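You operate a simulated robot arm through the tools that you are given. There is no shell and no other tool. Be economical: measure what you need, move in short steps, check, and stop when the job is done.

You are at the controls of a simulated robot arm. One attempt, no reset.

Task
Put the silver pouch from the top of the packing counter on top of the red dish. Then take the red tin and put it on the tile on the top of the tea table. Then put the whisk on the cubby r8. Then shut the left cupboard door. Then put one of the signs from the cubby k7 in the white bowl. Then take the tall cup on the top of the tea table and put it away on the top of the side table. Then turn the warmer dial to 100. Then shut the third drawer from the top of the left chest. Then take the wooden brush and leave it on top of the cream box on the top of the tea table. Then open the right cupboard door. The order counts. Set down upright: tall cup.

It is judged by the outcome, as a careful person would: the job done as asked, and still so three seconds after it is handed in. It fails if anything else is knocked over, pushed out of place, dropped, spilled or broken.

Robot
A 6-joint arm with a fingered hand on a trunk, on a base that drives. Base frame: it is fixed to the floor where the robot stands at the start and does not move with it; the origin is under the middle of the robot, x ahead of it, y to its left, z up. Lengths are in m, angles in rad, forces in N, time in s.
With the tool pointing down near the work surface it reaches from about 0.34 to 0.76 m from the robot's upright axis, wherever it stands. Its first joint turns from -2.897 to 2.897 rad. Places, roughly: box [-1.25, 2, 0.75]; cubby R8 [0.6, 1.9, 1.1]; left cupboard door [0.3, 2.2, 0.3]; pouch [0.5, 0, 1]; red dish (12x12x3 cm) [-1.7, 2.4, 0.8]; red tin [0.5, 0.5, 1]; right cupboard door [0.4, 1.9, 0.3]; sign [0.5, 2.25, 1.5]; tall cup (7x7x7 cm) [-1.2, 1.8, 0.8]; third drawer of the left chest [-0.7, 4.1, 0.6]; tile (10x10x1 cm) [-1.1, 1.9, 0.8]; top of the side table (41x23 cm) [-0.94, 0.24, 0.76]; warmer dial [-2.6, 0.8, 0.9]; whisk (5x5x12 cm) [0.5, 0.7, 0.9]; white bowl (11x11x5 cm) [-1, -1.9, 0.9]; wooden brush (3x3x15 cm) [-0.4, 4.1, 1]. Payload 4 kg.
The TCP is the grasp point between the finger pads, 0.026 m short of the fingertips. In the tool frame z runs along the fingers and y along their closing line. The gripper opens to 0.148 m. The gripper's body begins 0.073 m behind the TCP. The gripper is a hand of 3 fingers: y runs from the thumb to the fingers, the wrist lies at [0, 0, -0.239] in the tool frame.
Orientation is that of the tool frame in the base frame, as a unit quaternion [w, x, y, z]. With the fingers straight down and closing along the base's y, the tool's x points along the base's -x, its y along +y and its z along -z.

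Tools
- The arm moves only by the tool step_arm. Its argument "plan" is one flat list of numbers, 6 for each row, row after row: the shift along the tool's x, y, z in units of 200 mm (1.0 is 200 mm), then the turn, a rotation vector about the tool's x, y, z in units of 180 degrees (1.0 is 180 degrees). In form: [tx, ty, tz, wx, wy, wz, tx, ty, tz, wx, wy, wz, ...]. A call has 1 to 20 rows; each row is the pose to reach, as a shift and turn from the pose commanded when the call began, along the tool's axes at that moment. A call with a number of a shift or a turn outside -1 to 1 is refused whole. Each row takes 0.2 s and may step no farther than 0.05 m and 0.15 rad from the row before; otherwise, the whole call is refused. A pose out of reach is approached as far as the arm can. The call stops where the force on the tool passes 40 N (or 10 N more than at its start, if that is more) or the arm is blocked; 0.2 s more then pass. In this call time passes only in rows, and 0.2 s behind the last. It gives the time, the measured TCP pose, the force on the tool (base axes), the opening and the grip force at its end, in the units of the frame above (readings bear some noise), with the torque about the TCP (base axes, N m) and any sound that the robot's microphone picked up.
- Cameras (640 x 400 px; columns grow to the right, rows downward): "scene" is now at [-0.0366, 0.2125, 1.4392]; the picture's right is [0.90, -0.43, 0.00], its down [-0.40, -0.84, -0.36] and it looks along [0.16, 0.33, -0.93] (base axes); focal length 214 px, centre (320, 200). "wrist" rides on the gripper at [0.068, -0.039, -0.09] in the tool frame; the picture's right is [0.50, 0.87, 0.00], its down [-0.66, 0.38, -0.65] and it looks along [-0.57, 0.33, 0.76] (tool axes); focal length 222 px, centre (320, 200). There is no depth. A picture from a camera that has moved, and an enlarged one, comes with that camera's place and axes in the base frame and with its lens.
- get_image(camera): a new picture of that camera. The clock stands still meanwhile.
- lift_body(by): slides the trunk up (or, below 0, down) by that many m; the arm and the scene camera ride with it, the base frame stays. It gives what a move gives, with no picture.
- drive_base(legs): drives the robot by 1 to 6 legs, each [ahead, left, turn to the left] in m, m and rad, along the robot's own axes; the way and the turn of a leg run together, so that a leg with both is an arc; at most 1.5 m and 3.142 rad a leg. The arm and the cameras ride along, it lands a little off, and it stops where it bumps. It gives what a move gives.
- curl_fingers(finger1, finger2, thumb_bend): sets how far each is bent, from 0 (flat) to 100 (curled in); at 30 the hand is open as for a grip, at 70 the pads meet at the TCP. One left out holds its place. A second passes; each finger stops where it meets its share of the squeeze, and holds until it gets a number again. It is the only way to open and close the hand. It gives what a move gives, with no picture; readings hold the bend of each and the force on the fingers (four entries, about 0 where the hand has none), thumb and palm.
- head_to(pan, tilt): turns the head with the scene camera to pan (to the left, within 2.705 rad either way) and tilt (down, from -0.506 to 1.204), counted from straight ahead of the robot. It gives what a move gives.
- close_up(camera, box): a new picture of the part [left, top, right, bottom] of that camera's present view, enlarged. The clock stands still meanwhile.
- job_done(): hands the job in; it is judged then, once.

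Go step by step. Nothing tells you exact positions but the pictures and the camera data: compare them with the known pose of the tool, close in by small moves and look again before you grip or let go. The budget is 483 turns and 228 pictures, counting those below and the enlarged ones. Unless the task says otherwise, let go and move clear before handing in.

The tools are called after "Emit:" by a JSON object that holds its "api" and its "payload". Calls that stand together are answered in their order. step_arm: Moves the arm, as the interface text tells. Its arguments: {"type":"object","properties":{"plan":{"type":"array"}},"required":["plan"]} The other tools are called the same way: lift_body (by) slides the trunk up or down; curl_fingers (finger1, finger2, thumb_bend) moves the fingers one by one; drive_base (legs) drives the base; head_to (pan, tilt) turns the head that bears the scene camera; get_image (camera) takes a picture; close_up (camera, box) takes an enlarged picture of a part of a camera's view; job_done () hands the job in.

At the start:

```text
t: 0.0
position: [0.2457, 0.4636, 1.1092]
tool_rot: [0.001, 0.0, 1.0, 0.0]
ft_force: [-0.2, -0.3, 0.1]
moment: [0.0, -0.01, -0.03]
width: 0.1477
grasp_force: 0.1
shape: jaw
bend: [30.0, 30.0, 30.0]
finger forces: [0.0, 0.0, 0.0, 0.0, 0.1, 0.0]
trunk travel left (down, up): [-0.425, 0.165]
robot x, y, heading: [-0.001, 0.003, -0.003]
head pan, tilt: [1.122, 1.201]
```

scene: 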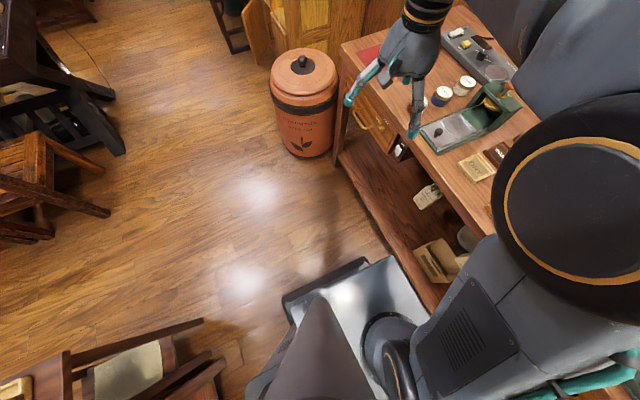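
wrist: 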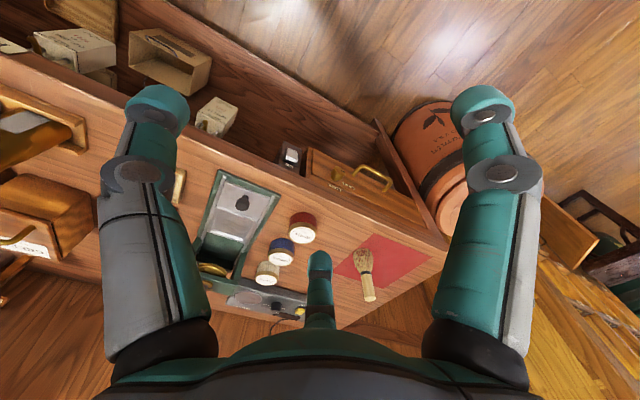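

I start with a survey of the scene: the counter is ahead with tins and whisk; I'll look with the head at the counter first.

Emit:
{"api": "head_to", "payload": {"pan": 0.0, "tilt": 0.8}}

Emit:
{"api": "get_image", "payload": {"camera": "scene"}}

```text
t: 1.4
position: [0.2449, 0.4646, 1.1093]
tool_rot: [0.0, 0.001, 1.0, 0.0]
ft_force: [-0.1, -1.3, 0.3]
moment: [-0.02, -0.03, 0.0]
width: 0.1479
grasp_force: 0.0
shape: jaw
bend: [30.0, 30.0, 30.0]
finger forces: [0.0, 0.0, 0.1, 0.1, 0.0, 0.0]
trunk travel left (down, up): [-0.425, 0.165]
robot x, y, heading: [-0.0012, -0.0, 0.002]
head pan, tilt: [0.0, 0.799]
```

```text
225 pictures are left
camera scene: at [0.0197, 0.1622, 1.4669], right [0.0, -1.0, 0.0], down [-0.72, 0.0, -0.7], along [0.7, 0.0, -0.72], focal length 214 px, centre (320, 200)
```

scene: 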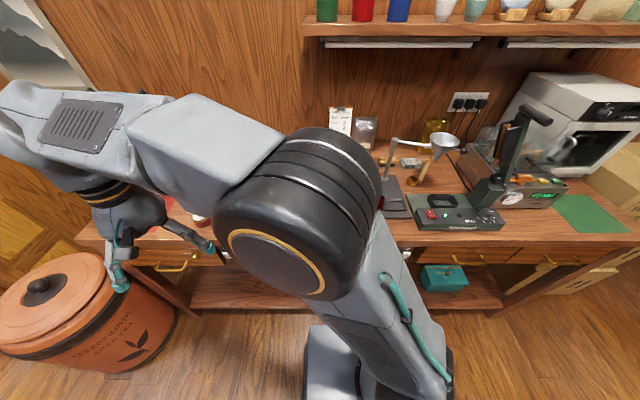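

I see the counter with a silver pouch near the wall. Zooming to identify things.

Emit:
{"api": "close_up", "payload": {"camera": "scene", "box": [310, 80, 510, 240]}}

Emit:
{"api": "close_up", "payload": {"camera": "wrist", "box": [120, 120, 480, 345]}}

```text
2.50 times, centred on (410, 160) of scene
camera zoom: at [0.0197, 0.1622, 1.4669], right [0.0, -1.0, 0.0], down [-0.72, 0.0, -0.7], along [0.7, 0.0, -0.72], focal length 536 px, centre (95, 300)
```

zoom: 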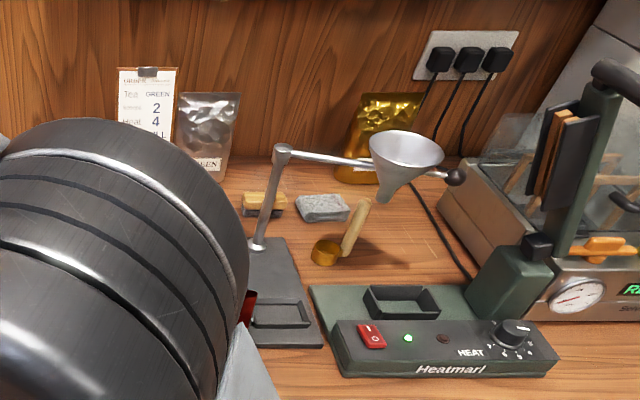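

```text
1.78 times, centred on (300, 232) of wrist
camera zoom: at [0.1793, 0.4248, 1.1988], right [-0.5, 0.87, 0.0], down [0.66, 0.38, 0.65], along [0.57, 0.33, -0.76], focal length 395 px, centre (356, 142)
```

zoom: 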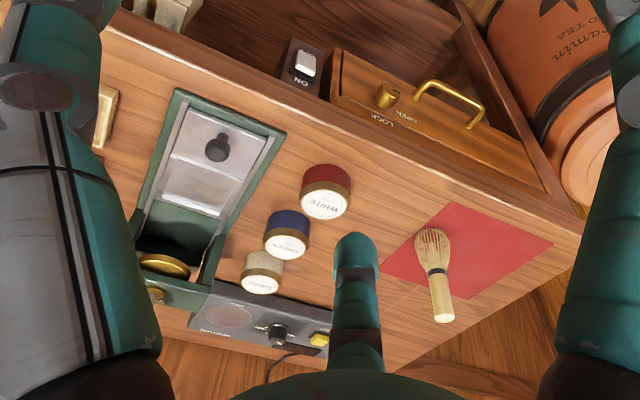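

The pouch may be hidden by the arm. I'll survey the other directions too.

Emit:
{"api": "head_to", "payload": {"pan": -0.7, "tilt": 0.6}}

Emit:
{"api": "get_image", "payload": {"camera": "scene"}}

Emit:
{"api": "head_to", "payload": {"pan": 0.9, "tilt": 0.35}}

Emit:
{"api": "get_image", "payload": {"camera": "scene"}}

Emit:
{"api": "head_to", "payload": {"pan": 2.0, "tilt": 0.4}}

Emit:
{"api": "get_image", "payload": {"camera": "scene"}}

Emit:
{"api": "head_to", "payload": {"pan": 2.7, "tilt": 0.5}}

Emit:
{"api": "get_image", "payload": {"camera": "scene"}}

Emit:
{"api": "head_to", "payload": {"pan": -2.3, "tilt": 0.5}}

Emit:
{"api": "get_image", "payload": {"camera": "scene"}}

```text
t: 2.4
position: [0.2457, 0.4639, 1.1092]
tool_rot: [0.0, 0.001, 1.0, 0.0]
ft_force: [-0.1, -0.6, -0.1]
moment: [-0.02, 0.01, 0.0]
width: 0.1479
grasp_force: 0.1
shape: jaw
bend: [30.0, 30.0, 30.0]
finger forces: [0.1, 0.0, 0.0, 0.0, 0.1, 0.0]
trunk travel left (down, up): [-0.425, 0.165]
robot x, y, heading: [-0.0035, 0.0005, -0.002]
head pan, tilt: [-0.7, 0.6]
```

```text
222 pictures are left
camera scene: at [0.0067, 0.1053, 1.4838], right [-0.64, -0.77, 0.0], down [-0.43, 0.36, -0.82], along [0.63, -0.53, -0.57], focal length 214 px, centre (320, 200)
```

scene: 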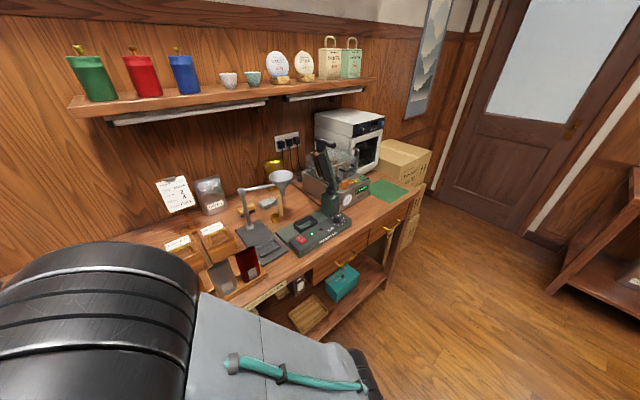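

```text
t: 4.1
position: [0.2463, 0.4646, 1.11]
tool_rot: [0.0, 0.001, 1.0, 0.0]
ft_force: [-0.2, 0.9, 0.9]
moment: [0.0, -0.02, 0.0]
width: 0.1477
grasp_force: 0.0
shape: jaw
bend: [30.0, 30.0, 30.0]
finger forces: [0.0, 0.0, 0.0, 0.0, 0.0, 0.0]
trunk travel left (down, up): [-0.425, 0.165]
robot x, y, heading: [-0.001, -0.0004, 0.002]
head pan, tilt: [0.901, 0.351]
```

```text
221 pictures are left
camera scene: at [-0.003, 0.2351, 1.5065], right [0.78, -0.62, 0.0], down [-0.21, -0.27, -0.94], along [0.58, 0.74, -0.34], focal length 214 px, centre (320, 200)
```

scene: 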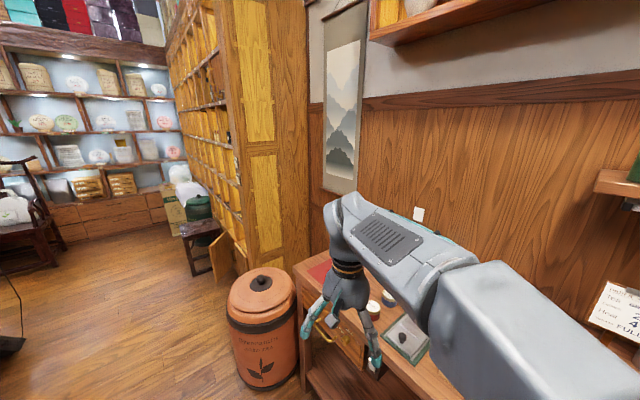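

```text
t: 5.4
position: [0.2458, 0.4628, 1.1084]
tool_rot: [0.0, 0.0, 1.0, 0.0]
ft_force: [-0.1, -0.8, 0.7]
moment: [0.01, 0.0, -0.02]
width: 0.1479
grasp_force: 0.0
shape: jaw
bend: [30.0, 30.0, 30.0]
finger forces: [0.0, 0.0, 0.0, 0.1, 0.1, 0.0]
trunk travel left (down, up): [-0.425, 0.165]
robot x, y, heading: [0.0008, 0.0009, 0.0]
head pan, tilt: [2.0, 0.4]
```

```text
220 pictures are left
camera scene: at [-0.0994, 0.2464, 1.502], right [0.91, 0.42, 0.0], down [0.16, -0.35, -0.92], along [-0.38, 0.84, -0.39], focal length 214 px, centre (320, 200)
```

scene: 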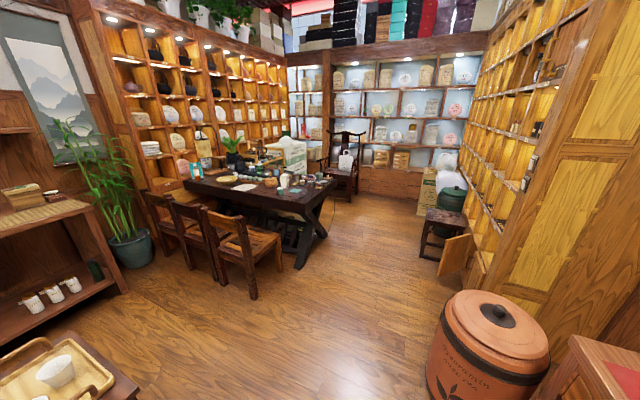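

```text
t: 6.5
position: [0.2473, 0.4637, 1.1089]
tool_rot: [0.0, 0.001, 1.0, 0.0]
ft_force: [0.1, 0.4, 0.3]
moment: [-0.02, -0.01, 0.01]
width: 0.1479
grasp_force: 0.1
shape: jaw
bend: [30.0, 30.0, 30.0]
finger forces: [0.1, 0.0, 0.1, 0.0, 0.1, 0.0]
trunk travel left (down, up): [-0.425, 0.165]
robot x, y, heading: [-0.0003, -0.0005, -0.002]
head pan, tilt: [2.7, 0.499]
```

```text
219 pictures are left
camera scene: at [-0.1431, 0.2011, 1.4929], right [0.43, 0.9, 0.0], down [0.43, -0.2, -0.88], along [-0.79, 0.38, -0.48], focal length 214 px, centre (320, 200)
```

scene: 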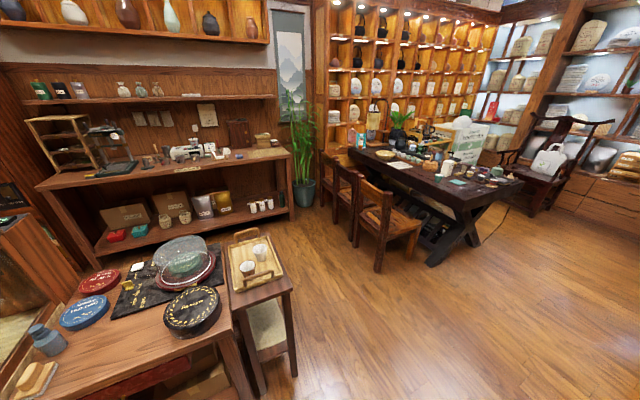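

```text
t: 10.4
position: [0.2453, 0.4645, 1.1092]
tool_rot: [0.0, 0.001, 1.0, 0.001]
ft_force: [0.2, 0.2, 0.5]
moment: [-0.02, 0.0, 0.04]
width: 0.148
grasp_force: 0.0
shape: jaw
bend: [30.0, 30.0, 30.0]
finger forces: [0.0, 0.0, 0.0, 0.1, 0.0, 0.0]
trunk travel left (down, up): [-0.425, 0.165]
robot x, y, heading: [-0.0, 0.0021, 0.0]
head pan, tilt: [-2.3, 0.499]
```

```text
218 pictures are left
camera scene: at [-0.1215, 0.0943, 1.4929], right [-0.75, 0.67, 0.0], down [0.32, 0.36, -0.88], along [-0.58, -0.65, -0.48], focal length 214 px, centre (320, 200)
```

scene: 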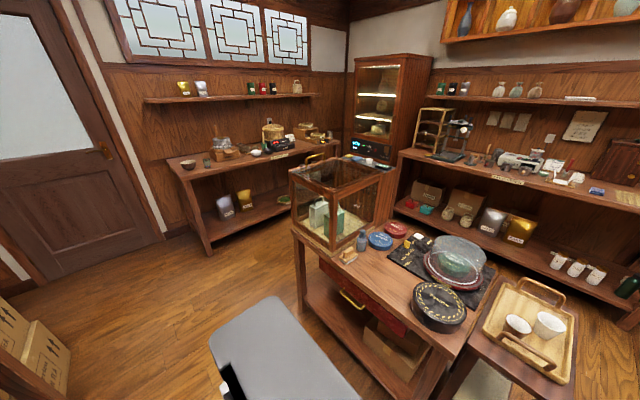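

Large room understood roughly. Zooming into the counter area near [0.5,0].

Emit:
{"api": "head_to", "payload": {"pan": -0.7, "tilt": 0.6}}

Emit:
{"api": "close_up", "payload": {"camera": "scene", "box": [130, 160, 370, 310]}}

```text
t: 12.1
position: [0.2463, 0.4634, 1.1094]
tool_rot: [0.0, 0.0, 1.0, 0.0]
ft_force: [-0.7, 0.3, 0.0]
moment: [0.02, 0.0, 0.02]
width: 0.1478
grasp_force: 0.0
shape: jaw
bend: [30.0, 30.0, 30.0]
finger forces: [0.1, 0.1, 0.1, 0.1, 0.0, 0.0]
trunk travel left (down, up): [-0.425, 0.165]
robot x, y, heading: [0.0021, 0.0032, -0.001]
head pan, tilt: [-0.7, 0.6]
```

```text
2.67 times, centred on (250, 235) of scene
camera zoom: at [0.0067, 0.1052, 1.4838], right [-0.64, -0.76, 0.0], down [-0.43, 0.36, -0.83], along [0.63, -0.53, -0.56], focal length 572 px, centre (507, 107)
```

zoom: 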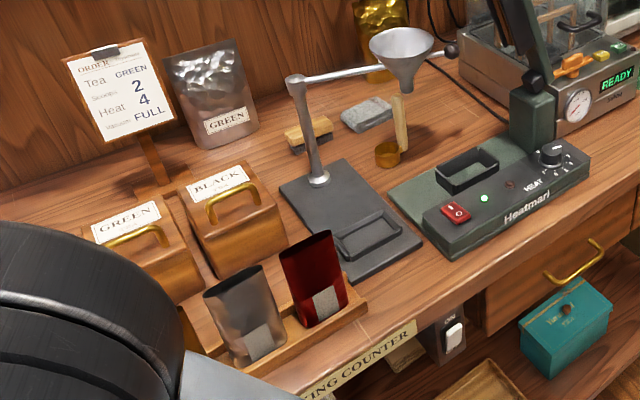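

The silver pouch stands in the rack near [0.48, 0.07]. First I test how the fingers close, with the wrist camera.

Emit:
{"api": "curl_fingers", "payload": {"finger1": 60, "finger2": 60, "thumb_bend": 60}}

Emit:
{"api": "get_image", "payload": {"camera": "wrist"}}

Emit:
{"api": "head_to", "payload": {"pan": 0.95, "tilt": 0.7}}

Emit:
{"api": "get_image", "payload": {"camera": "scene"}}

```text
t: 13.1
position: [0.245, 0.463, 1.1089]
tool_rot: [0.0, -0.001, 1.0, 0.0]
ft_force: [0.0, -0.5, 0.5]
moment: [-0.04, -0.02, 0.0]
width: 0.0303
grasp_force: 0.2
shape: fingers
bend: [60.0, 60.0, 60.0]
finger forces: [0.1, 0.0, 0.1, 0.1, 0.1, 0.0]
trunk travel left (down, up): [-0.425, 0.165]
robot x, y, heading: [0.0024, -0.0002, -0.001]
head pan, tilt: [-0.7, 0.6]
```

```text
216 pictures are left
camera wrist: at [0.1793, 0.4248, 1.1988], right [-0.5, 0.87, 0.0], down [0.66, 0.38, 0.65], along [0.57, 0.33, -0.76], focal length 222 px, centre (320, 200)
```

wrist: 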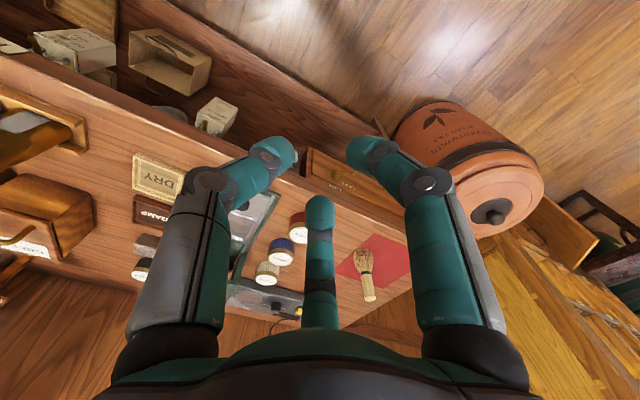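

```text
t: 14.8
position: [0.2464, 0.4642, 1.1091]
tool_rot: [0.0, 0.0, 1.0, 0.0]
ft_force: [0.7, 1.0, -0.4]
moment: [-0.01, 0.0, 0.0]
width: 0.0301
grasp_force: 0.1
shape: fingers
bend: [60.0, 60.0, 60.0]
finger forces: [0.0, 0.0, 0.1, 0.0, 0.0, 0.0]
trunk travel left (down, up): [-0.425, 0.165]
robot x, y, heading: [0.0035, -0.0025, -0.004]
head pan, tilt: [0.949, 0.7]
```

```text
215 pictures are left
camera scene: at [-0.0114, 0.2312, 1.4752], right [0.81, -0.58, 0.0], down [-0.38, -0.52, -0.76], along [0.45, 0.62, -0.64], focal length 214 px, centre (320, 200)
```

scene: 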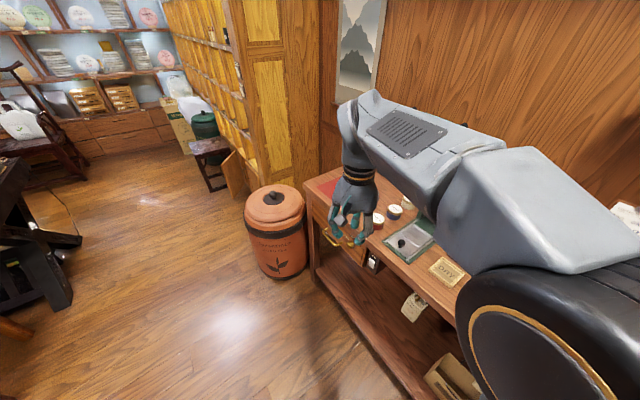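

The hand is a three-finger centric gripper. Reopening, and moving over toward the pouch while turning 90° so the thumb lies toward the robot.

Emit:
{"api": "curl_fingers", "payload": {"finger1": 40, "finger2": 40, "thumb_bend": 40}}

Emit:
{"api": "step_arm", "payload": {"plan": [-0.04, -0.09, -0.03, 0, 0, 0.045, -0.08, -0.18, -0.06, 0, 0, 0.09, -0.12, -0.27, -0.09, 0, 0, 0.135, -0.16, -0.36, -0.12, 0, 0, 0.18, -0.2, -0.45, -0.15, 0, 0, 0.225, -0.24, -0.54, -0.18, 0, 0, 0.27, -0.28, -0.63, -0.21, 0, 0, 0.315, -0.32, -0.72, -0.24, 0, 0, 0.36, -0.36, -0.81, -0.27, 0, 0, 0.405, -0.4, -0.9, -0.3, 0, 0, 0.45, -0.44, -0.99, -0.33, 0, 0, 0.495]}}

Emit:
{"api": "get_image", "payload": {"camera": "wrist"}}

```text
t: 15.8
position: [0.2456, 0.4635, 1.1085]
tool_rot: [0.0, 0.0, 1.0, 0.0]
ft_force: [-0.3, 0.6, -0.3]
moment: [0.01, 0.01, 0.07]
width: 0.0945
grasp_force: 0.1
shape: fingers
bend: [40.0, 40.0, 40.0]
finger forces: [0.0, 0.0, 0.1, 0.0, 0.0, 0.0]
trunk travel left (down, up): [-0.425, 0.165]
robot x, y, heading: [0.0029, 0.0036, -0.002]
head pan, tilt: [0.949, 0.7]
```

```text
t: 18.2
position: [0.3335, 0.2658, 1.1752]
tool_rot: [0.0, 0.703, 0.711, 0.001]
ft_force: [0.6, 1.4, 0.9]
moment: [0.01, -0.02, -0.02]
width: 0.0948
grasp_force: 0.0
shape: fingers
bend: [40.0, 40.0, 40.0]
finger forces: [0.0, 0.0, 0.0, 0.0, 0.0, 0.0]
trunk travel left (down, up): [-0.425, 0.165]
robot x, y, heading: [0.0036, -0.0027, -0.001]
head pan, tilt: [0.949, 0.7]
```

```text
214 pictures are left
camera wrist: at [0.2951, 0.3325, 1.265], right [0.86, 0.51, 0.0], down [0.39, -0.65, 0.65], along [0.33, -0.56, -0.76], focal length 222 px, centre (320, 200)
```

wrist: 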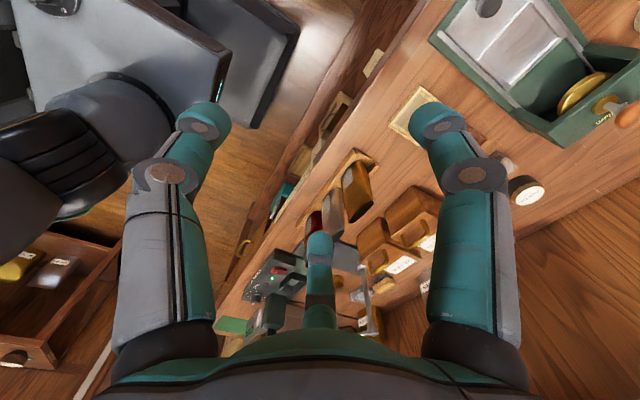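

Emit:
{"api": "close_up", "payload": {"camera": "wrist", "box": [270, 130, 430, 230]}}

Emit:
{"api": "head_to", "payload": {"pan": -0.4, "tilt": 0.85}}

Emit:
{"api": "get_image", "payload": {"camera": "scene"}}

```text
4.00 times, centred on (350, 180) of wrist
camera zoom: at [0.2951, 0.3325, 1.265], right [0.86, 0.51, 0.0], down [0.39, -0.65, 0.65], along [0.33, -0.56, -0.76], focal length 888 px, centre (200, 280)
```

zoom: 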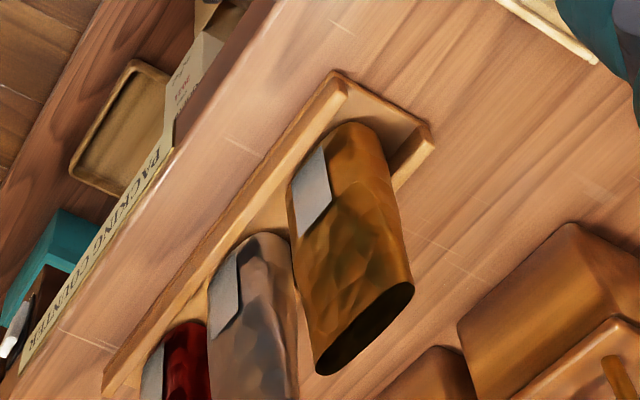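

```text
t: 19.7
position: [0.3345, 0.2657, 1.1744]
tool_rot: [0.0, 0.702, 0.713, 0.0]
ft_force: [-0.4, 0.2, -1.1]
moment: [0.03, -0.03, -0.02]
width: 0.0944
grasp_force: 0.0
shape: fingers
bend: [40.0, 40.0, 40.0]
finger forces: [0.0, 0.1, 0.0, 0.0, 0.0, 0.0]
trunk travel left (down, up): [-0.425, 0.165]
robot x, y, heading: [0.0036, 0.0023, -0.001]
head pan, tilt: [-0.4, 0.85]
```

```text
212 pictures are left
camera scene: at [0.0111, 0.1317, 1.4629], right [-0.39, -0.92, 0.0], down [-0.69, 0.29, -0.66], along [0.61, -0.26, -0.75], focal length 214 px, centre (320, 200)
```

scene: 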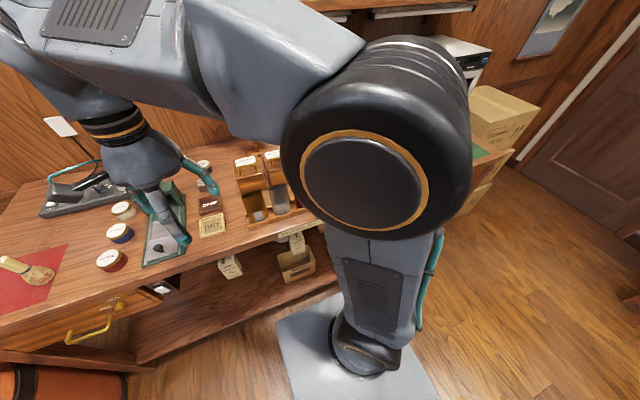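

Emit:
{"api": "close_up", "payload": {"camera": "scene", "box": [220, 140, 316, 240]}}

```text
4.00 times, centred on (268, 190) of scene
camera zoom: at [0.0111, 0.1317, 1.4629], right [-0.39, -0.92, 0.0], down [-0.69, 0.29, -0.66], along [0.61, -0.26, -0.75], focal length 858 px, centre (528, 240)
```

zoom: 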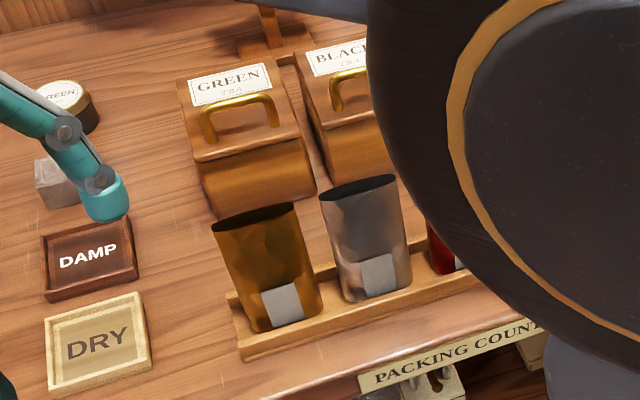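

Silver pouch top about [0.486, 0.070, 1.0], standing in the rack along y, gold at y=0.147. Moving above it.

Emit:
{"api": "curl_fingers", "payload": {"finger1": 44, "finger2": 44, "thumb_bend": 44}}

Emit:
{"api": "step_arm", "payload": {"plan": [-0.165, 0.127, 0, 0, 0, 0, -0.33, 0.253, 0, 0, 0, 0, -0.495, 0.38, 0, 0, 0, 0, -0.66, 0.507, 0, 0, 0, 0, -0.825, 0.633, 0, 0, 0, 0, -0.99, 0.76, 0, 0, 0, 0]}}

Emit:
{"api": "get_image", "payload": {"camera": "wrist"}}

Emit:
{"api": "get_image", "payload": {"camera": "scene"}}

```text
t: 20.7
position: [0.3354, 0.2653, 1.1753]
tool_rot: [0.0, 0.702, 0.712, 0.0]
ft_force: [-0.2, 0.1, 0.3]
moment: [0.0, 0.03, 0.02]
width: 0.0826
grasp_force: 0.2
shape: fingers
bend: [44.0, 44.0, 44.0]
finger forces: [0.1, 0.0, 0.1, 0.1, 0.1, 0.1]
trunk travel left (down, up): [-0.425, 0.165]
robot x, y, heading: [-0.0007, 0.0009, 0.004]
head pan, tilt: [-0.4, 0.85]
```

```text
t: 22.1
position: [0.4886, 0.0691, 1.173]
tool_rot: [0.0, 0.701, 0.713, 0.0]
ft_force: [0.1, -0.2, 0.0]
moment: [-0.02, 0.0, 0.04]
width: 0.0823
grasp_force: 0.2
shape: fingers
bend: [44.0, 44.0, 44.0]
finger forces: [0.0, 0.1, 0.0, 0.0, 0.1, 0.1]
trunk travel left (down, up): [-0.425, 0.165]
robot x, y, heading: [-0.0017, -0.0007, -0.007]
head pan, tilt: [-0.4, 0.85]
```

```text
210 pictures are left
camera wrist: at [0.4495, 0.1359, 1.2633], right [0.86, 0.51, 0.0], down [0.39, -0.65, 0.65], along [0.34, -0.56, -0.76], focal length 222 px, centre (320, 200)
```

wrist: 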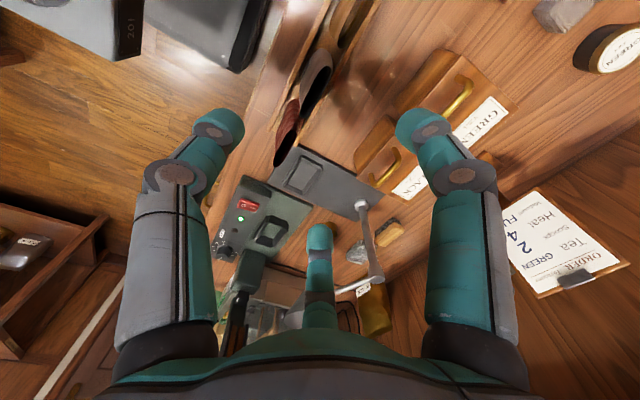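

```text
209 pictures are left
camera scene: at [0.0112, 0.1317, 1.4629], right [-0.39, -0.92, 0.0], down [-0.69, 0.29, -0.66], along [0.61, -0.26, -0.75], focal length 214 px, centre (320, 200)
```

scene: 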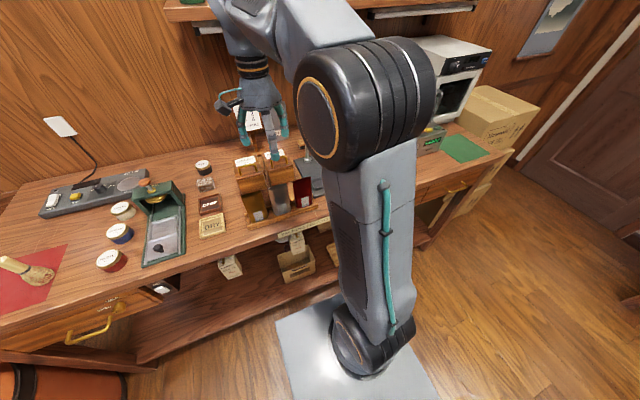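

Emit:
{"api": "close_up", "payload": {"camera": "wrist", "box": [240, 0, 400, 180]}}

Emit:
{"api": "close_up", "payload": {"camera": "scene", "box": [200, 110, 328, 240]}}

```text
2.22 times, centred on (320, 90) of wrist
camera zoom: at [0.4495, 0.1359, 1.2633], right [0.86, 0.51, 0.0], down [0.39, -0.65, 0.65], along [0.34, -0.56, -0.76], focal length 494 px, centre (320, 444)
```

zoom: 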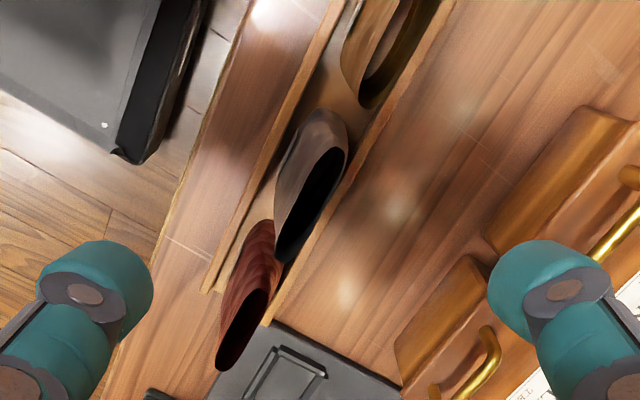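

```text
3.08 times, centred on (264, 175) of scene
camera zoom: at [0.0112, 0.1317, 1.4629], right [-0.39, -0.92, 0.0], down [-0.69, 0.29, -0.66], along [0.61, -0.26, -0.75], focal length 660 px, centre (492, 277)
```

zoom: 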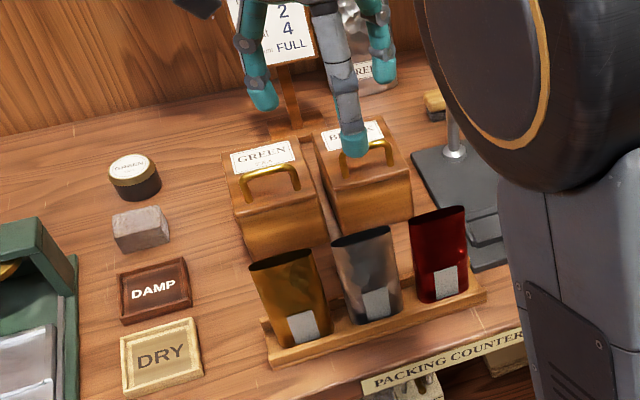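

Alignment is good. Descending with a small correction.

Emit:
{"api": "step_arm", "payload": {"plan": [0.0175, -0.0225, 0.2, 0, 0, 0, 0.0175, -0.0225, 0.4, 0, 0, 0, 0.0175, -0.0225, 0.6, 0, 0, 0, 0.0175, -0.0225, 0.7, 0, 0, 0]}}

Emit:
{"api": "get_image", "payload": {"camera": "wrist"}}

Emit:
{"api": "close_up", "payload": {"camera": "scene", "box": [200, 110, 328, 240]}}

```text
t: 23.1
position: [0.4839, 0.0728, 1.0339]
tool_rot: [0.0, 0.701, 0.713, 0.0]
ft_force: [-0.1, -0.9, -0.5]
moment: [-0.01, -0.01, 0.0]
width: 0.0822
grasp_force: 0.1
shape: fingers
bend: [44.0, 44.0, 44.0]
finger forces: [0.0, 0.1, 0.0, 0.0, 0.0, 0.0]
trunk travel left (down, up): [-0.425, 0.165]
robot x, y, heading: [0.0007, -0.0013, 0.003]
head pan, tilt: [-0.4, 0.85]
```

```text
206 pictures are left
camera wrist: at [0.4447, 0.1396, 1.1235], right [0.86, 0.51, 0.0], down [0.39, -0.65, 0.65], along [0.34, -0.56, -0.76], focal length 222 px, centre (320, 200)
```

wrist: 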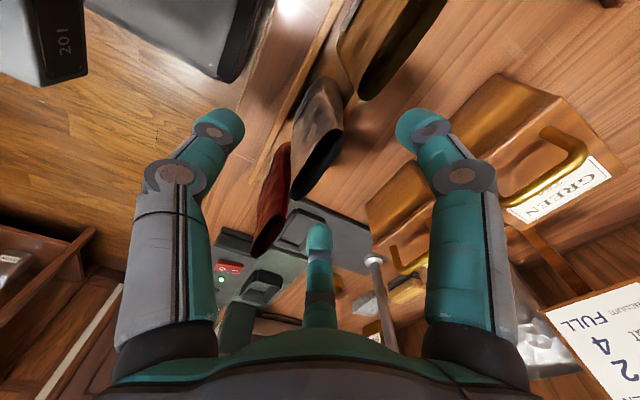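

```text
3.08 times, centred on (264, 175) of scene
camera zoom: at [0.0113, 0.1316, 1.4629], right [-0.39, -0.92, 0.0], down [-0.69, 0.29, -0.66], along [0.61, -0.26, -0.75], focal length 660 px, centre (492, 277)
```

zoom: 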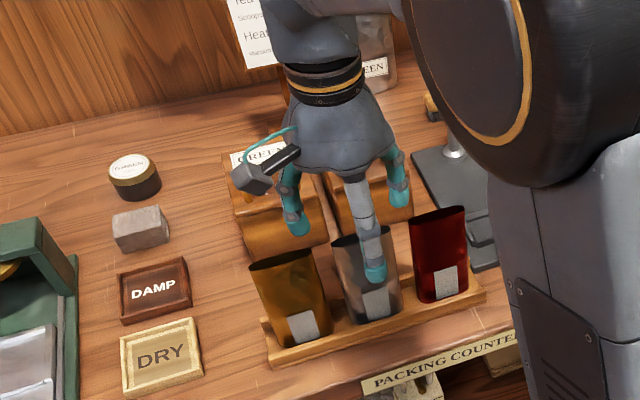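

Emit:
{"api": "step_arm", "payload": {"plan": [0, 0, 0.15, 0, 0, 0, 0, 0, 0.32, 0, 0, 0]}}

Emit:
{"api": "get_image", "payload": {"camera": "wrist"}}

Emit:
{"api": "close_up", "payload": {"camera": "scene", "box": [200, 110, 328, 240]}}

```text
t: 23.7
position: [0.4835, 0.0733, 0.9699]
tool_rot: [-0.001, 0.702, 0.712, 0.0]
ft_force: [-0.5, 0.2, 0.5]
moment: [0.02, -0.05, -0.01]
width: 0.0825
grasp_force: 0.1
shape: fingers
bend: [44.0, 44.0, 44.0]
finger forces: [0.0, 0.0, 0.1, 0.0, 0.1, 0.1]
trunk travel left (down, up): [-0.425, 0.165]
robot x, y, heading: [0.003, -0.0034, -0.002]
head pan, tilt: [-0.4, 0.85]
```

```text
204 pictures are left
camera wrist: at [0.4446, 0.1399, 1.0596], right [0.86, 0.51, 0.0], down [0.39, -0.65, 0.65], along [0.34, -0.56, -0.76], focal length 222 px, centre (320, 200)
```

wrist: 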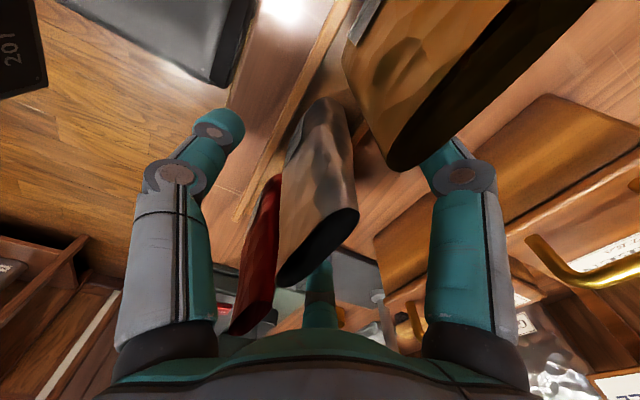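

```text
3.08 times, centred on (264, 175) of scene
camera zoom: at [0.0112, 0.1316, 1.4629], right [-0.39, -0.92, 0.0], down [-0.69, 0.29, -0.66], along [0.61, -0.26, -0.75], focal length 660 px, centre (492, 277)
```

zoom: 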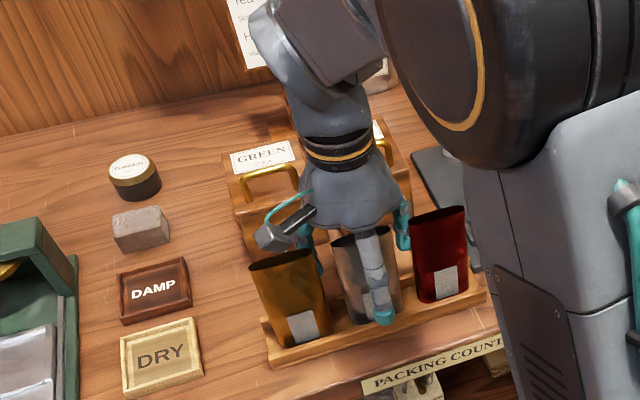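

Fingers straddle the pouch. Closing.

Emit:
{"api": "curl_fingers", "payload": {"finger1": 66, "finger2": 66, "thumb_bend": 66}}

Emit:
{"api": "get_image", "payload": {"camera": "wrist"}}

```text
t: 24.7
position: [0.4832, 0.0727, 0.9704]
tool_rot: [0.0, 0.701, 0.713, -0.001]
ft_force: [0.0, 0.1, 0.0]
moment: [0.03, 0.02, 0.0]
width: 0.0281
grasp_force: 7.6
shape: fingers
bend: [62.0, 62.0, 61.0]
finger forces: [3.6, 3.6, 0.0, 0.0, 7.3, 0.1]
trunk travel left (down, up): [-0.425, 0.165]
robot x, y, heading: [-0.0027, 0.0048, 0.001]
head pan, tilt: [-0.4, 0.85]
```

```text
202 pictures are left
camera wrist: at [0.4446, 0.1398, 1.0598], right [0.86, 0.51, 0.0], down [0.39, -0.65, 0.65], along [0.34, -0.56, -0.76], focal length 222 px, centre (320, 200)
```

wrist: 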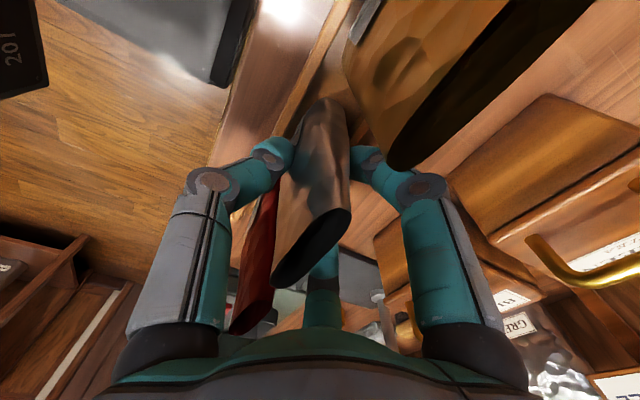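

Gripped at 7 N. Lifting straight up.

Emit:
{"api": "step_arm", "payload": {"plan": [0, 0, -0.1, 0, 0, 0, 0, 0, -0.25, 0, 0, 0, 0, 0, -0.45, 0, 0, 0, 0, 0, -0.65, 0, 0, 0, 0, 0, -0.85, 0, 0, 0, 0, 0, -1.0, 0, 0, 0]}}

Emit:
{"api": "get_image", "payload": {"camera": "wrist"}}

Emit:
{"api": "get_image", "payload": {"camera": "scene"}}

```text
t: 26.1
position: [0.4851, 0.0731, 1.1724]
tool_rot: [0.0, 0.702, 0.712, -0.001]
ft_force: [-0.2, 0.4, 0.0]
moment: [0.01, 0.0, 0.0]
width: 0.0275
grasp_force: 7.3
shape: fingers
bend: [62.0, 62.0, 61.0]
finger forces: [3.6, 3.6, 0.0, 0.0, 7.3, 0.0]
trunk travel left (down, up): [-0.425, 0.165]
robot x, y, heading: [0.0019, -0.0008, -0.0]
head pan, tilt: [-0.4, 0.85]
```

```text
201 pictures are left
camera wrist: at [0.4449, 0.1399, 1.2612], right [0.86, 0.51, 0.0], down [0.39, -0.65, 0.65], along [0.33, -0.56, -0.76], focal length 222 px, centre (320, 200)
```

wrist: 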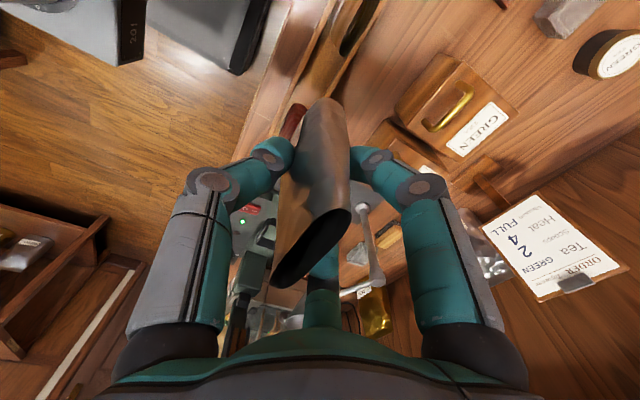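

```text
200 pictures are left
camera scene: at [0.0111, 0.1316, 1.4629], right [-0.39, -0.92, 0.0], down [-0.69, 0.29, -0.66], along [0.61, -0.26, -0.75], focal length 214 px, centre (320, 200)
```

scene: 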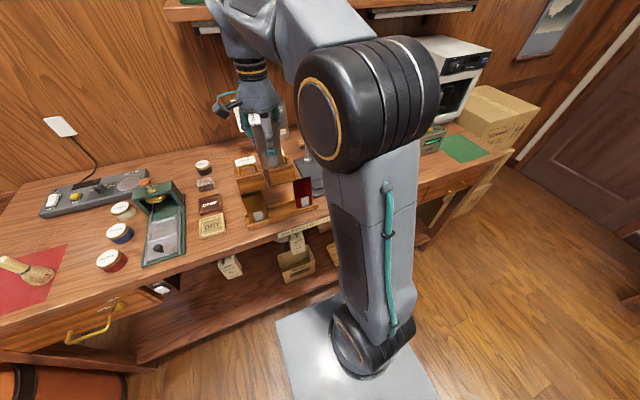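

Pouch held. I retract the arm, back off from the counter, turn left and drive toward the tea table's far side, looking on the way.

Emit:
{"api": "step_arm", "payload": {"plan": [0, -0.2, -0.05, 0, 0, 0, 0, -0.4, -0.1, 0, 0, 0, 0, -0.55, -0.15, 0, 0, 0]}}

Emit:
{"api": "drive_base", "payload": {"legs": [[-0.25, 0, 0], [0, 0, 1.5708], [1.2, 0, 0]]}}

Emit:
{"api": "head_to", "payload": {"pan": 0.6, "tilt": 0.5}}

Emit:
{"api": "get_image", "payload": {"camera": "scene"}}

```text
t: 26.9
position: [0.3736, 0.0703, 1.2016]
tool_rot: [-0.001, 0.702, 0.712, -0.001]
ft_force: [0.2, 0.6, -0.1]
moment: [0.01, 0.01, 0.02]
width: 0.0277
grasp_force: 7.1
shape: fingers
bend: [62.0, 62.0, 61.0]
finger forces: [3.6, 3.6, 0.0, 0.0, 7.2, 0.0]
trunk travel left (down, up): [-0.425, 0.165]
robot x, y, heading: [0.0031, -0.0047, -0.0]
head pan, tilt: [-0.4, 0.85]
```

```text
t: 38.2
position: [-0.301, 1.5732, 1.2014]
tool_rot: [0.001, 0.001, 1.0, 0.0]
ft_force: [-0.2, 0.0, 0.8]
moment: [-0.01, -0.01, -0.01]
width: 0.0274
grasp_force: 6.2
shape: fingers
bend: [62.0, 62.0, 62.0]
finger forces: [3.5, 3.5, 0.1, 0.1, 6.8, 0.0]
trunk travel left (down, up): [-0.425, 0.165]
robot x, y, heading: [-0.2401, 1.1974, 1.555]
head pan, tilt: [-0.4, 0.85]
```

```text
t: 39.5
position: [-0.3008, 1.5733, 1.2008]
tool_rot: [0.0, 0.001, 1.0, 0.001]
ft_force: [-0.6, 0.7, 0.4]
moment: [-0.02, 0.02, 0.03]
width: 0.0275
grasp_force: 6.8
shape: fingers
bend: [62.0, 62.0, 62.0]
finger forces: [3.5, 3.6, 0.0, 0.0, 7.0, 0.0]
trunk travel left (down, up): [-0.425, 0.165]
robot x, y, heading: [-0.238, 1.1969, 1.555]
head pan, tilt: [0.6, 0.499]
```

```text
199 pictures are left
camera scene: at [-0.4495, 1.2184, 1.4929], right [0.83, 0.55, 0.0], down [0.26, -0.4, -0.88], along [-0.48, 0.73, -0.48], focal length 214 px, centre (320, 200)
```

scene: 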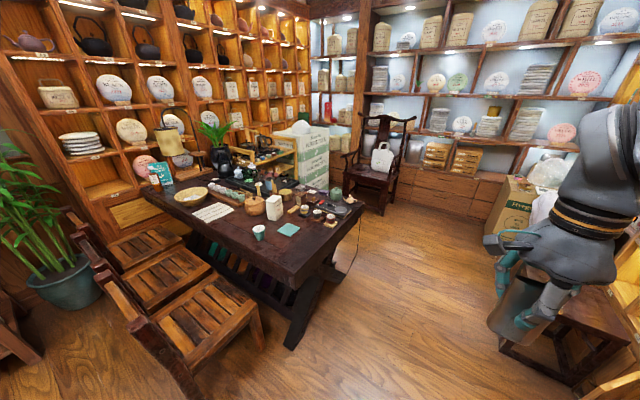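

Emit:
{"api": "close_up", "payload": {"camera": "scene", "box": [150, 130, 390, 280]}}

```text
2.67 times, centred on (270, 205) of scene
camera zoom: at [-0.4495, 1.2184, 1.4929], right [0.83, 0.55, 0.0], down [0.26, -0.4, -0.88], along [-0.48, 0.73, -0.48], focal length 572 px, centre (453, 187)
```

zoom: 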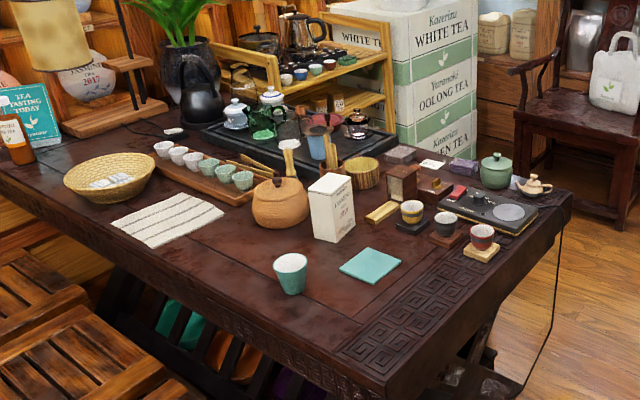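

Emit:
{"api": "close_up", "payload": {"camera": "scene", "box": [225, 155, 315, 211]}}

```text
7.11 times, centred on (270, 183) of scene
camera zoom: at [-0.4495, 1.2184, 1.4929], right [0.83, 0.55, 0.0], down [0.26, -0.4, -0.88], along [-0.48, 0.73, -0.48], focal length 1525 px, centre (676, 321)
```

zoom: 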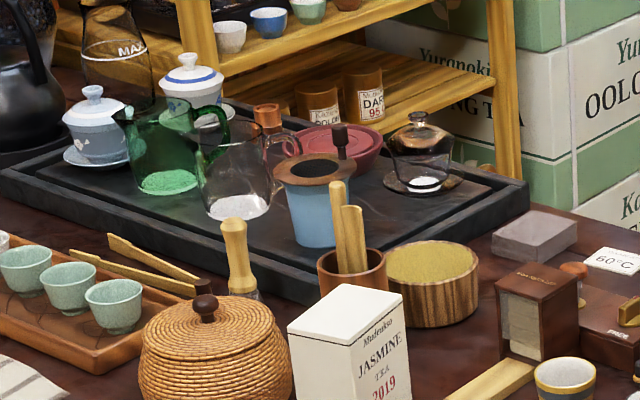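

The tile, tall cup, cream box and (in the back, on the black tray) the red dish are seen. Driving round to the table's far side to see the dish better.

Emit:
{"api": "drive_base", "payload": {"legs": [[0.9, 0.17, 0], [0.8, 0, 0]]}}

Emit:
{"api": "head_to", "payload": {"pan": 1.4, "tilt": 0.5}}

Emit:
{"api": "get_image", "payload": {"camera": "scene"}}

Emit:
{"api": "head_to", "payload": {"pan": 0.3, "tilt": 0.5}}

Emit:
{"api": "get_image", "payload": {"camera": "scene"}}

```text
t: 48.1
position: [-0.4456, 3.2693, 1.2026]
tool_rot: [-0.001, -0.002, 1.0, 0.001]
ft_force: [-0.1, 0.1, 0.3]
moment: [-0.03, -0.02, 0.0]
width: 0.0276
grasp_force: 7.0
shape: fingers
bend: [62.0, 62.0, 62.0]
finger forces: [3.5, 3.6, 0.0, 0.1, 7.0, 0.0]
trunk travel left (down, up): [-0.425, 0.165]
robot x, y, heading: [-0.378, 2.8971, 1.558]
head pan, tilt: [0.6, 0.499]
```

```text
t: 49.3
position: [-0.446, 3.2701, 1.2016]
tool_rot: [0.0, -0.002, 1.0, 0.001]
ft_force: [0.1, 0.6, -0.2]
moment: [0.02, 0.01, -0.02]
width: 0.0274
grasp_force: 7.2
shape: fingers
bend: [62.0, 62.0, 62.0]
finger forces: [3.6, 3.4, 0.0, 0.1, 7.0, 0.1]
trunk travel left (down, up): [-0.425, 0.165]
robot x, y, heading: [-0.3818, 2.8951, 1.556]
head pan, tilt: [1.4, 0.499]
```

```text
196 pictures are left
camera scene: at [-0.632, 2.8549, 1.4929], right [0.18, 0.98, 0.0], down [0.47, -0.09, -0.88], along [-0.86, 0.16, -0.48], focal length 214 px, centre (320, 200)
```

scene: 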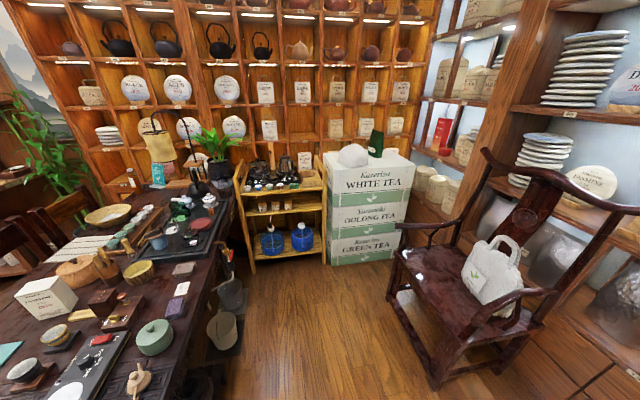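

```text
t: 50.6
position: [-0.4468, 3.2698, 1.2015]
tool_rot: [0.0, -0.002, 1.0, 0.0]
ft_force: [0.3, -0.1, -0.8]
moment: [0.0, 0.01, 0.03]
width: 0.0275
grasp_force: 6.7
shape: fingers
bend: [62.0, 62.0, 62.0]
finger forces: [3.5, 3.6, 0.0, 0.1, 6.9, 0.0]
trunk travel left (down, up): [-0.425, 0.165]
robot x, y, heading: [-0.3772, 2.8942, 1.557]
head pan, tilt: [0.3, 0.499]
```

```text
195 pictures are left
camera scene: at [-0.5685, 2.9255, 1.4929], right [0.96, 0.28, 0.0], down [0.14, -0.46, -0.88], along [-0.25, 0.84, -0.48], focal length 214 px, centre (320, 200)
```

scene: 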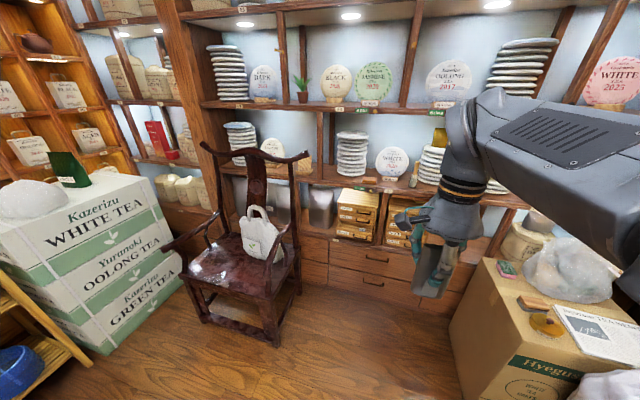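

The corridor on the far side is about 1 m wide. I'll turn to face the table and slide along to stand before the dish.

Emit:
{"api": "drive_base", "payload": {"legs": [[0, 0, 1.578], [0, 0, 1.578], [-0.08, -0.6, 0], [0, -0.55, 0]]}}

Emit:
{"api": "head_to", "payload": {"pan": 0.3, "tilt": 0.9}}

Emit:
{"api": "get_image", "payload": {"camera": "scene"}}

Emit:
{"api": "get_image", "payload": {"camera": "wrist"}}

```text
t: 64.4
position: [-1.4561, 2.6248, 1.2016]
tool_rot: [-0.001, 1.0, -0.003, -0.001]
ft_force: [0.2, -0.3, -0.3]
moment: [0.0, 0.0, 0.01]
width: 0.0269
grasp_force: 6.8
shape: fingers
bend: [63.0, 63.0, 62.0]
finger forces: [3.3, 3.3, 0.0, 0.1, 6.5, 0.0]
trunk travel left (down, up): [-0.425, 0.165]
robot x, y, heading: [-1.519, 3.0009, -1.597]
head pan, tilt: [0.3, 0.499]
```

```text
t: 65.2
position: [-1.4565, 2.6244, 1.2015]
tool_rot: [0.0, 1.0, -0.004, 0.0]
ft_force: [-0.2, -0.1, 0.4]
moment: [-0.03, -0.03, 0.04]
width: 0.027
grasp_force: 6.5
shape: fingers
bend: [63.0, 63.0, 62.0]
finger forces: [3.4, 3.4, 0.0, 0.0, 6.6, 0.0]
trunk travel left (down, up): [-0.425, 0.165]
robot x, y, heading: [-1.5185, 3.0004, -1.595]
head pan, tilt: [0.3, 0.901]
```

```text
194 pictures are left
camera scene: at [-1.3363, 2.9845, 1.4591], right [-0.96, -0.27, 0.0], down [-0.22, 0.75, -0.62], along [0.17, -0.6, -0.78], focal length 214 px, centre (320, 200)
```

scene: 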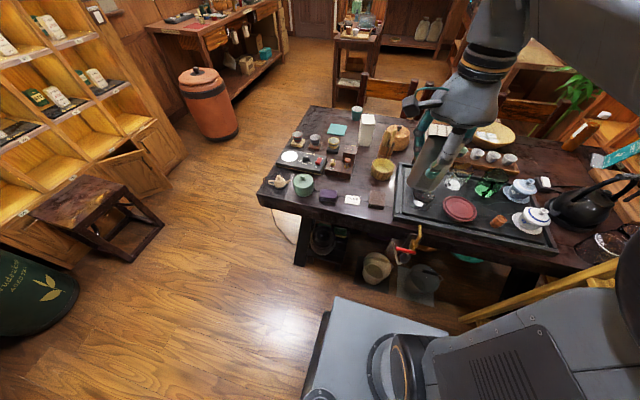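

```text
193 pictures are left
camera wrist: at [-1.387, 2.6633, 1.2912], right [0.49, -0.87, 0.0], down [-0.66, -0.37, 0.65], along [-0.57, -0.32, -0.76], focal length 222 px, centre (320, 200)
```

wrist: 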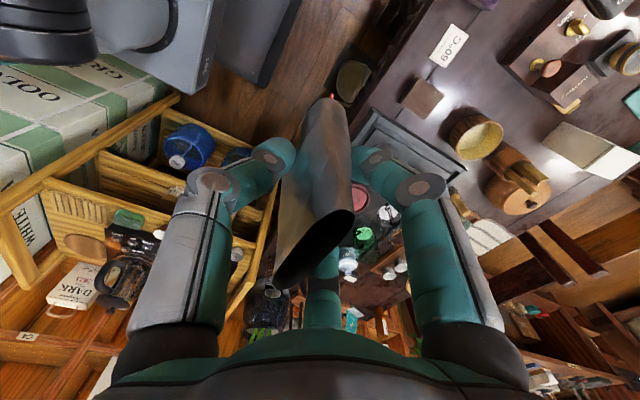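

Emit:
{"api": "close_up", "payload": {"camera": "scene", "box": [380, 140, 560, 260]}}

```text
3.33 times, centred on (470, 200) of scene
camera zoom: at [-1.3363, 2.9845, 1.4591], right [-0.96, -0.27, 0.0], down [-0.22, 0.75, -0.62], along [0.17, -0.6, -0.78], focal length 715 px, centre (-180, 200)
```

zoom: 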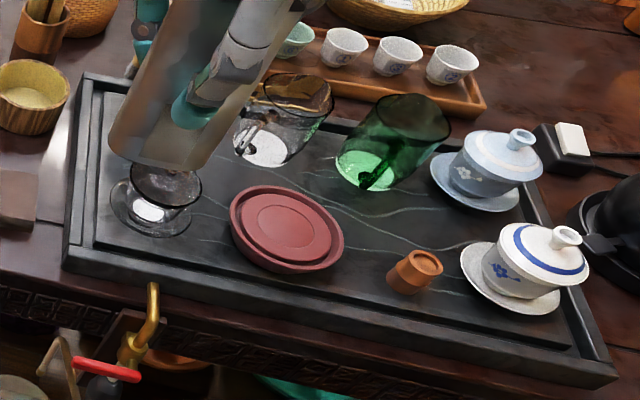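

The red dish is a plain flat disc at about [-1.715, 2.376]. Moving the pouch over it at height.

Emit:
{"api": "step_arm", "payload": {"plan": [-0.161, 0.156, 0, 0, 0, 0, -0.322, 0.312, 0, 0, 0, 0, -0.483, 0.468, 0, 0, 0, 0, -0.6425, 0.625, 0, 0, 0, 0]}}

Emit:
{"api": "step_arm", "payload": {"plan": [-0.161, 0.156, 0, 0, 0, 0, -0.322, 0.312, 0, 0, 0, 0, -0.483, 0.468, 0, 0, 0, 0, -0.6425, 0.625, 0, 0, 0, 0]}}

Emit:
{"api": "get_image", "payload": {"camera": "wrist"}}

Emit:
{"api": "close_up", "payload": {"camera": "scene", "box": [380, 140, 560, 260]}}

```text
t: 66.2
position: [-1.5855, 2.4985, 1.2023]
tool_rot: [0.001, 1.0, -0.003, 0.0]
ft_force: [0.7, 0.0, 0.5]
moment: [-0.04, 0.02, 0.02]
width: 0.0269
grasp_force: 6.2
shape: fingers
bend: [63.0, 63.0, 62.0]
finger forces: [3.3, 3.2, 0.1, 0.0, 6.6, 0.0]
trunk travel left (down, up): [-0.425, 0.165]
robot x, y, heading: [-1.5215, 2.9982, -1.592]
head pan, tilt: [0.3, 0.901]
```

```text
t: 67.2
position: [-1.6872, 2.4031, 1.1838]
tool_rot: [0.001, 1.0, -0.003, 0.0]
ft_force: [-0.2, -1.1, 0.2]
moment: [-0.03, 0.01, -0.01]
width: 0.0265
grasp_force: 6.6
shape: fingers
bend: [63.0, 63.0, 62.0]
finger forces: [3.3, 3.3, 0.0, 0.0, 6.6, 0.0]
out of reach, approached as far as the arm can: row 3, 4
trunk travel left (down, up): [-0.425, 0.165]
robot x, y, heading: [-1.5178, 3.0004, -1.589]
head pan, tilt: [0.3, 0.901]
```

```text
191 pictures are left
camera wrist: at [-1.6183, 2.4408, 1.2736], right [0.49, -0.87, 0.0], down [-0.66, -0.37, 0.65], along [-0.57, -0.32, -0.76], focal length 222 px, centre (320, 200)
```

wrist: 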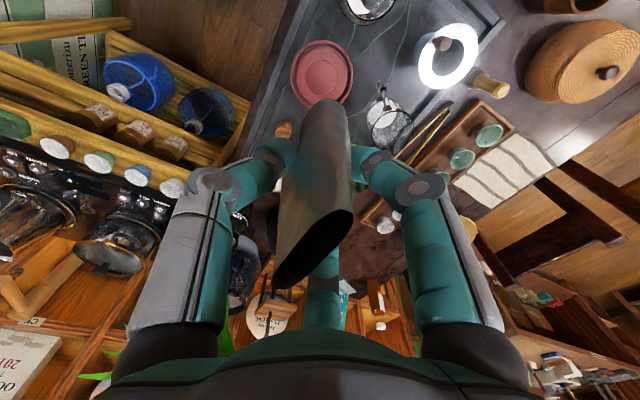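

```text
3.33 times, centred on (470, 200) of scene
camera zoom: at [-1.3363, 2.9848, 1.459], right [-0.96, -0.27, 0.0], down [-0.22, 0.75, -0.62], along [0.17, -0.6, -0.78], focal length 715 px, centre (-180, 200)
```

zoom: 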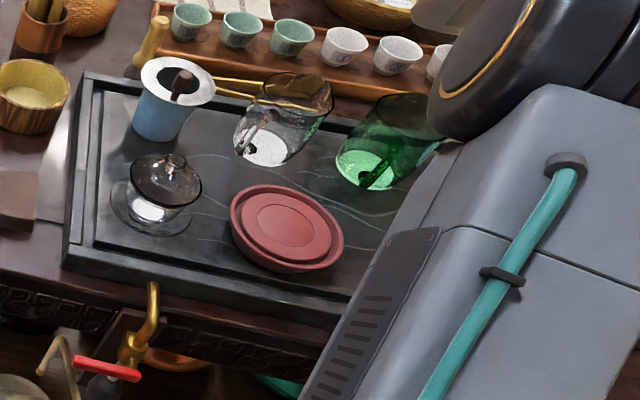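

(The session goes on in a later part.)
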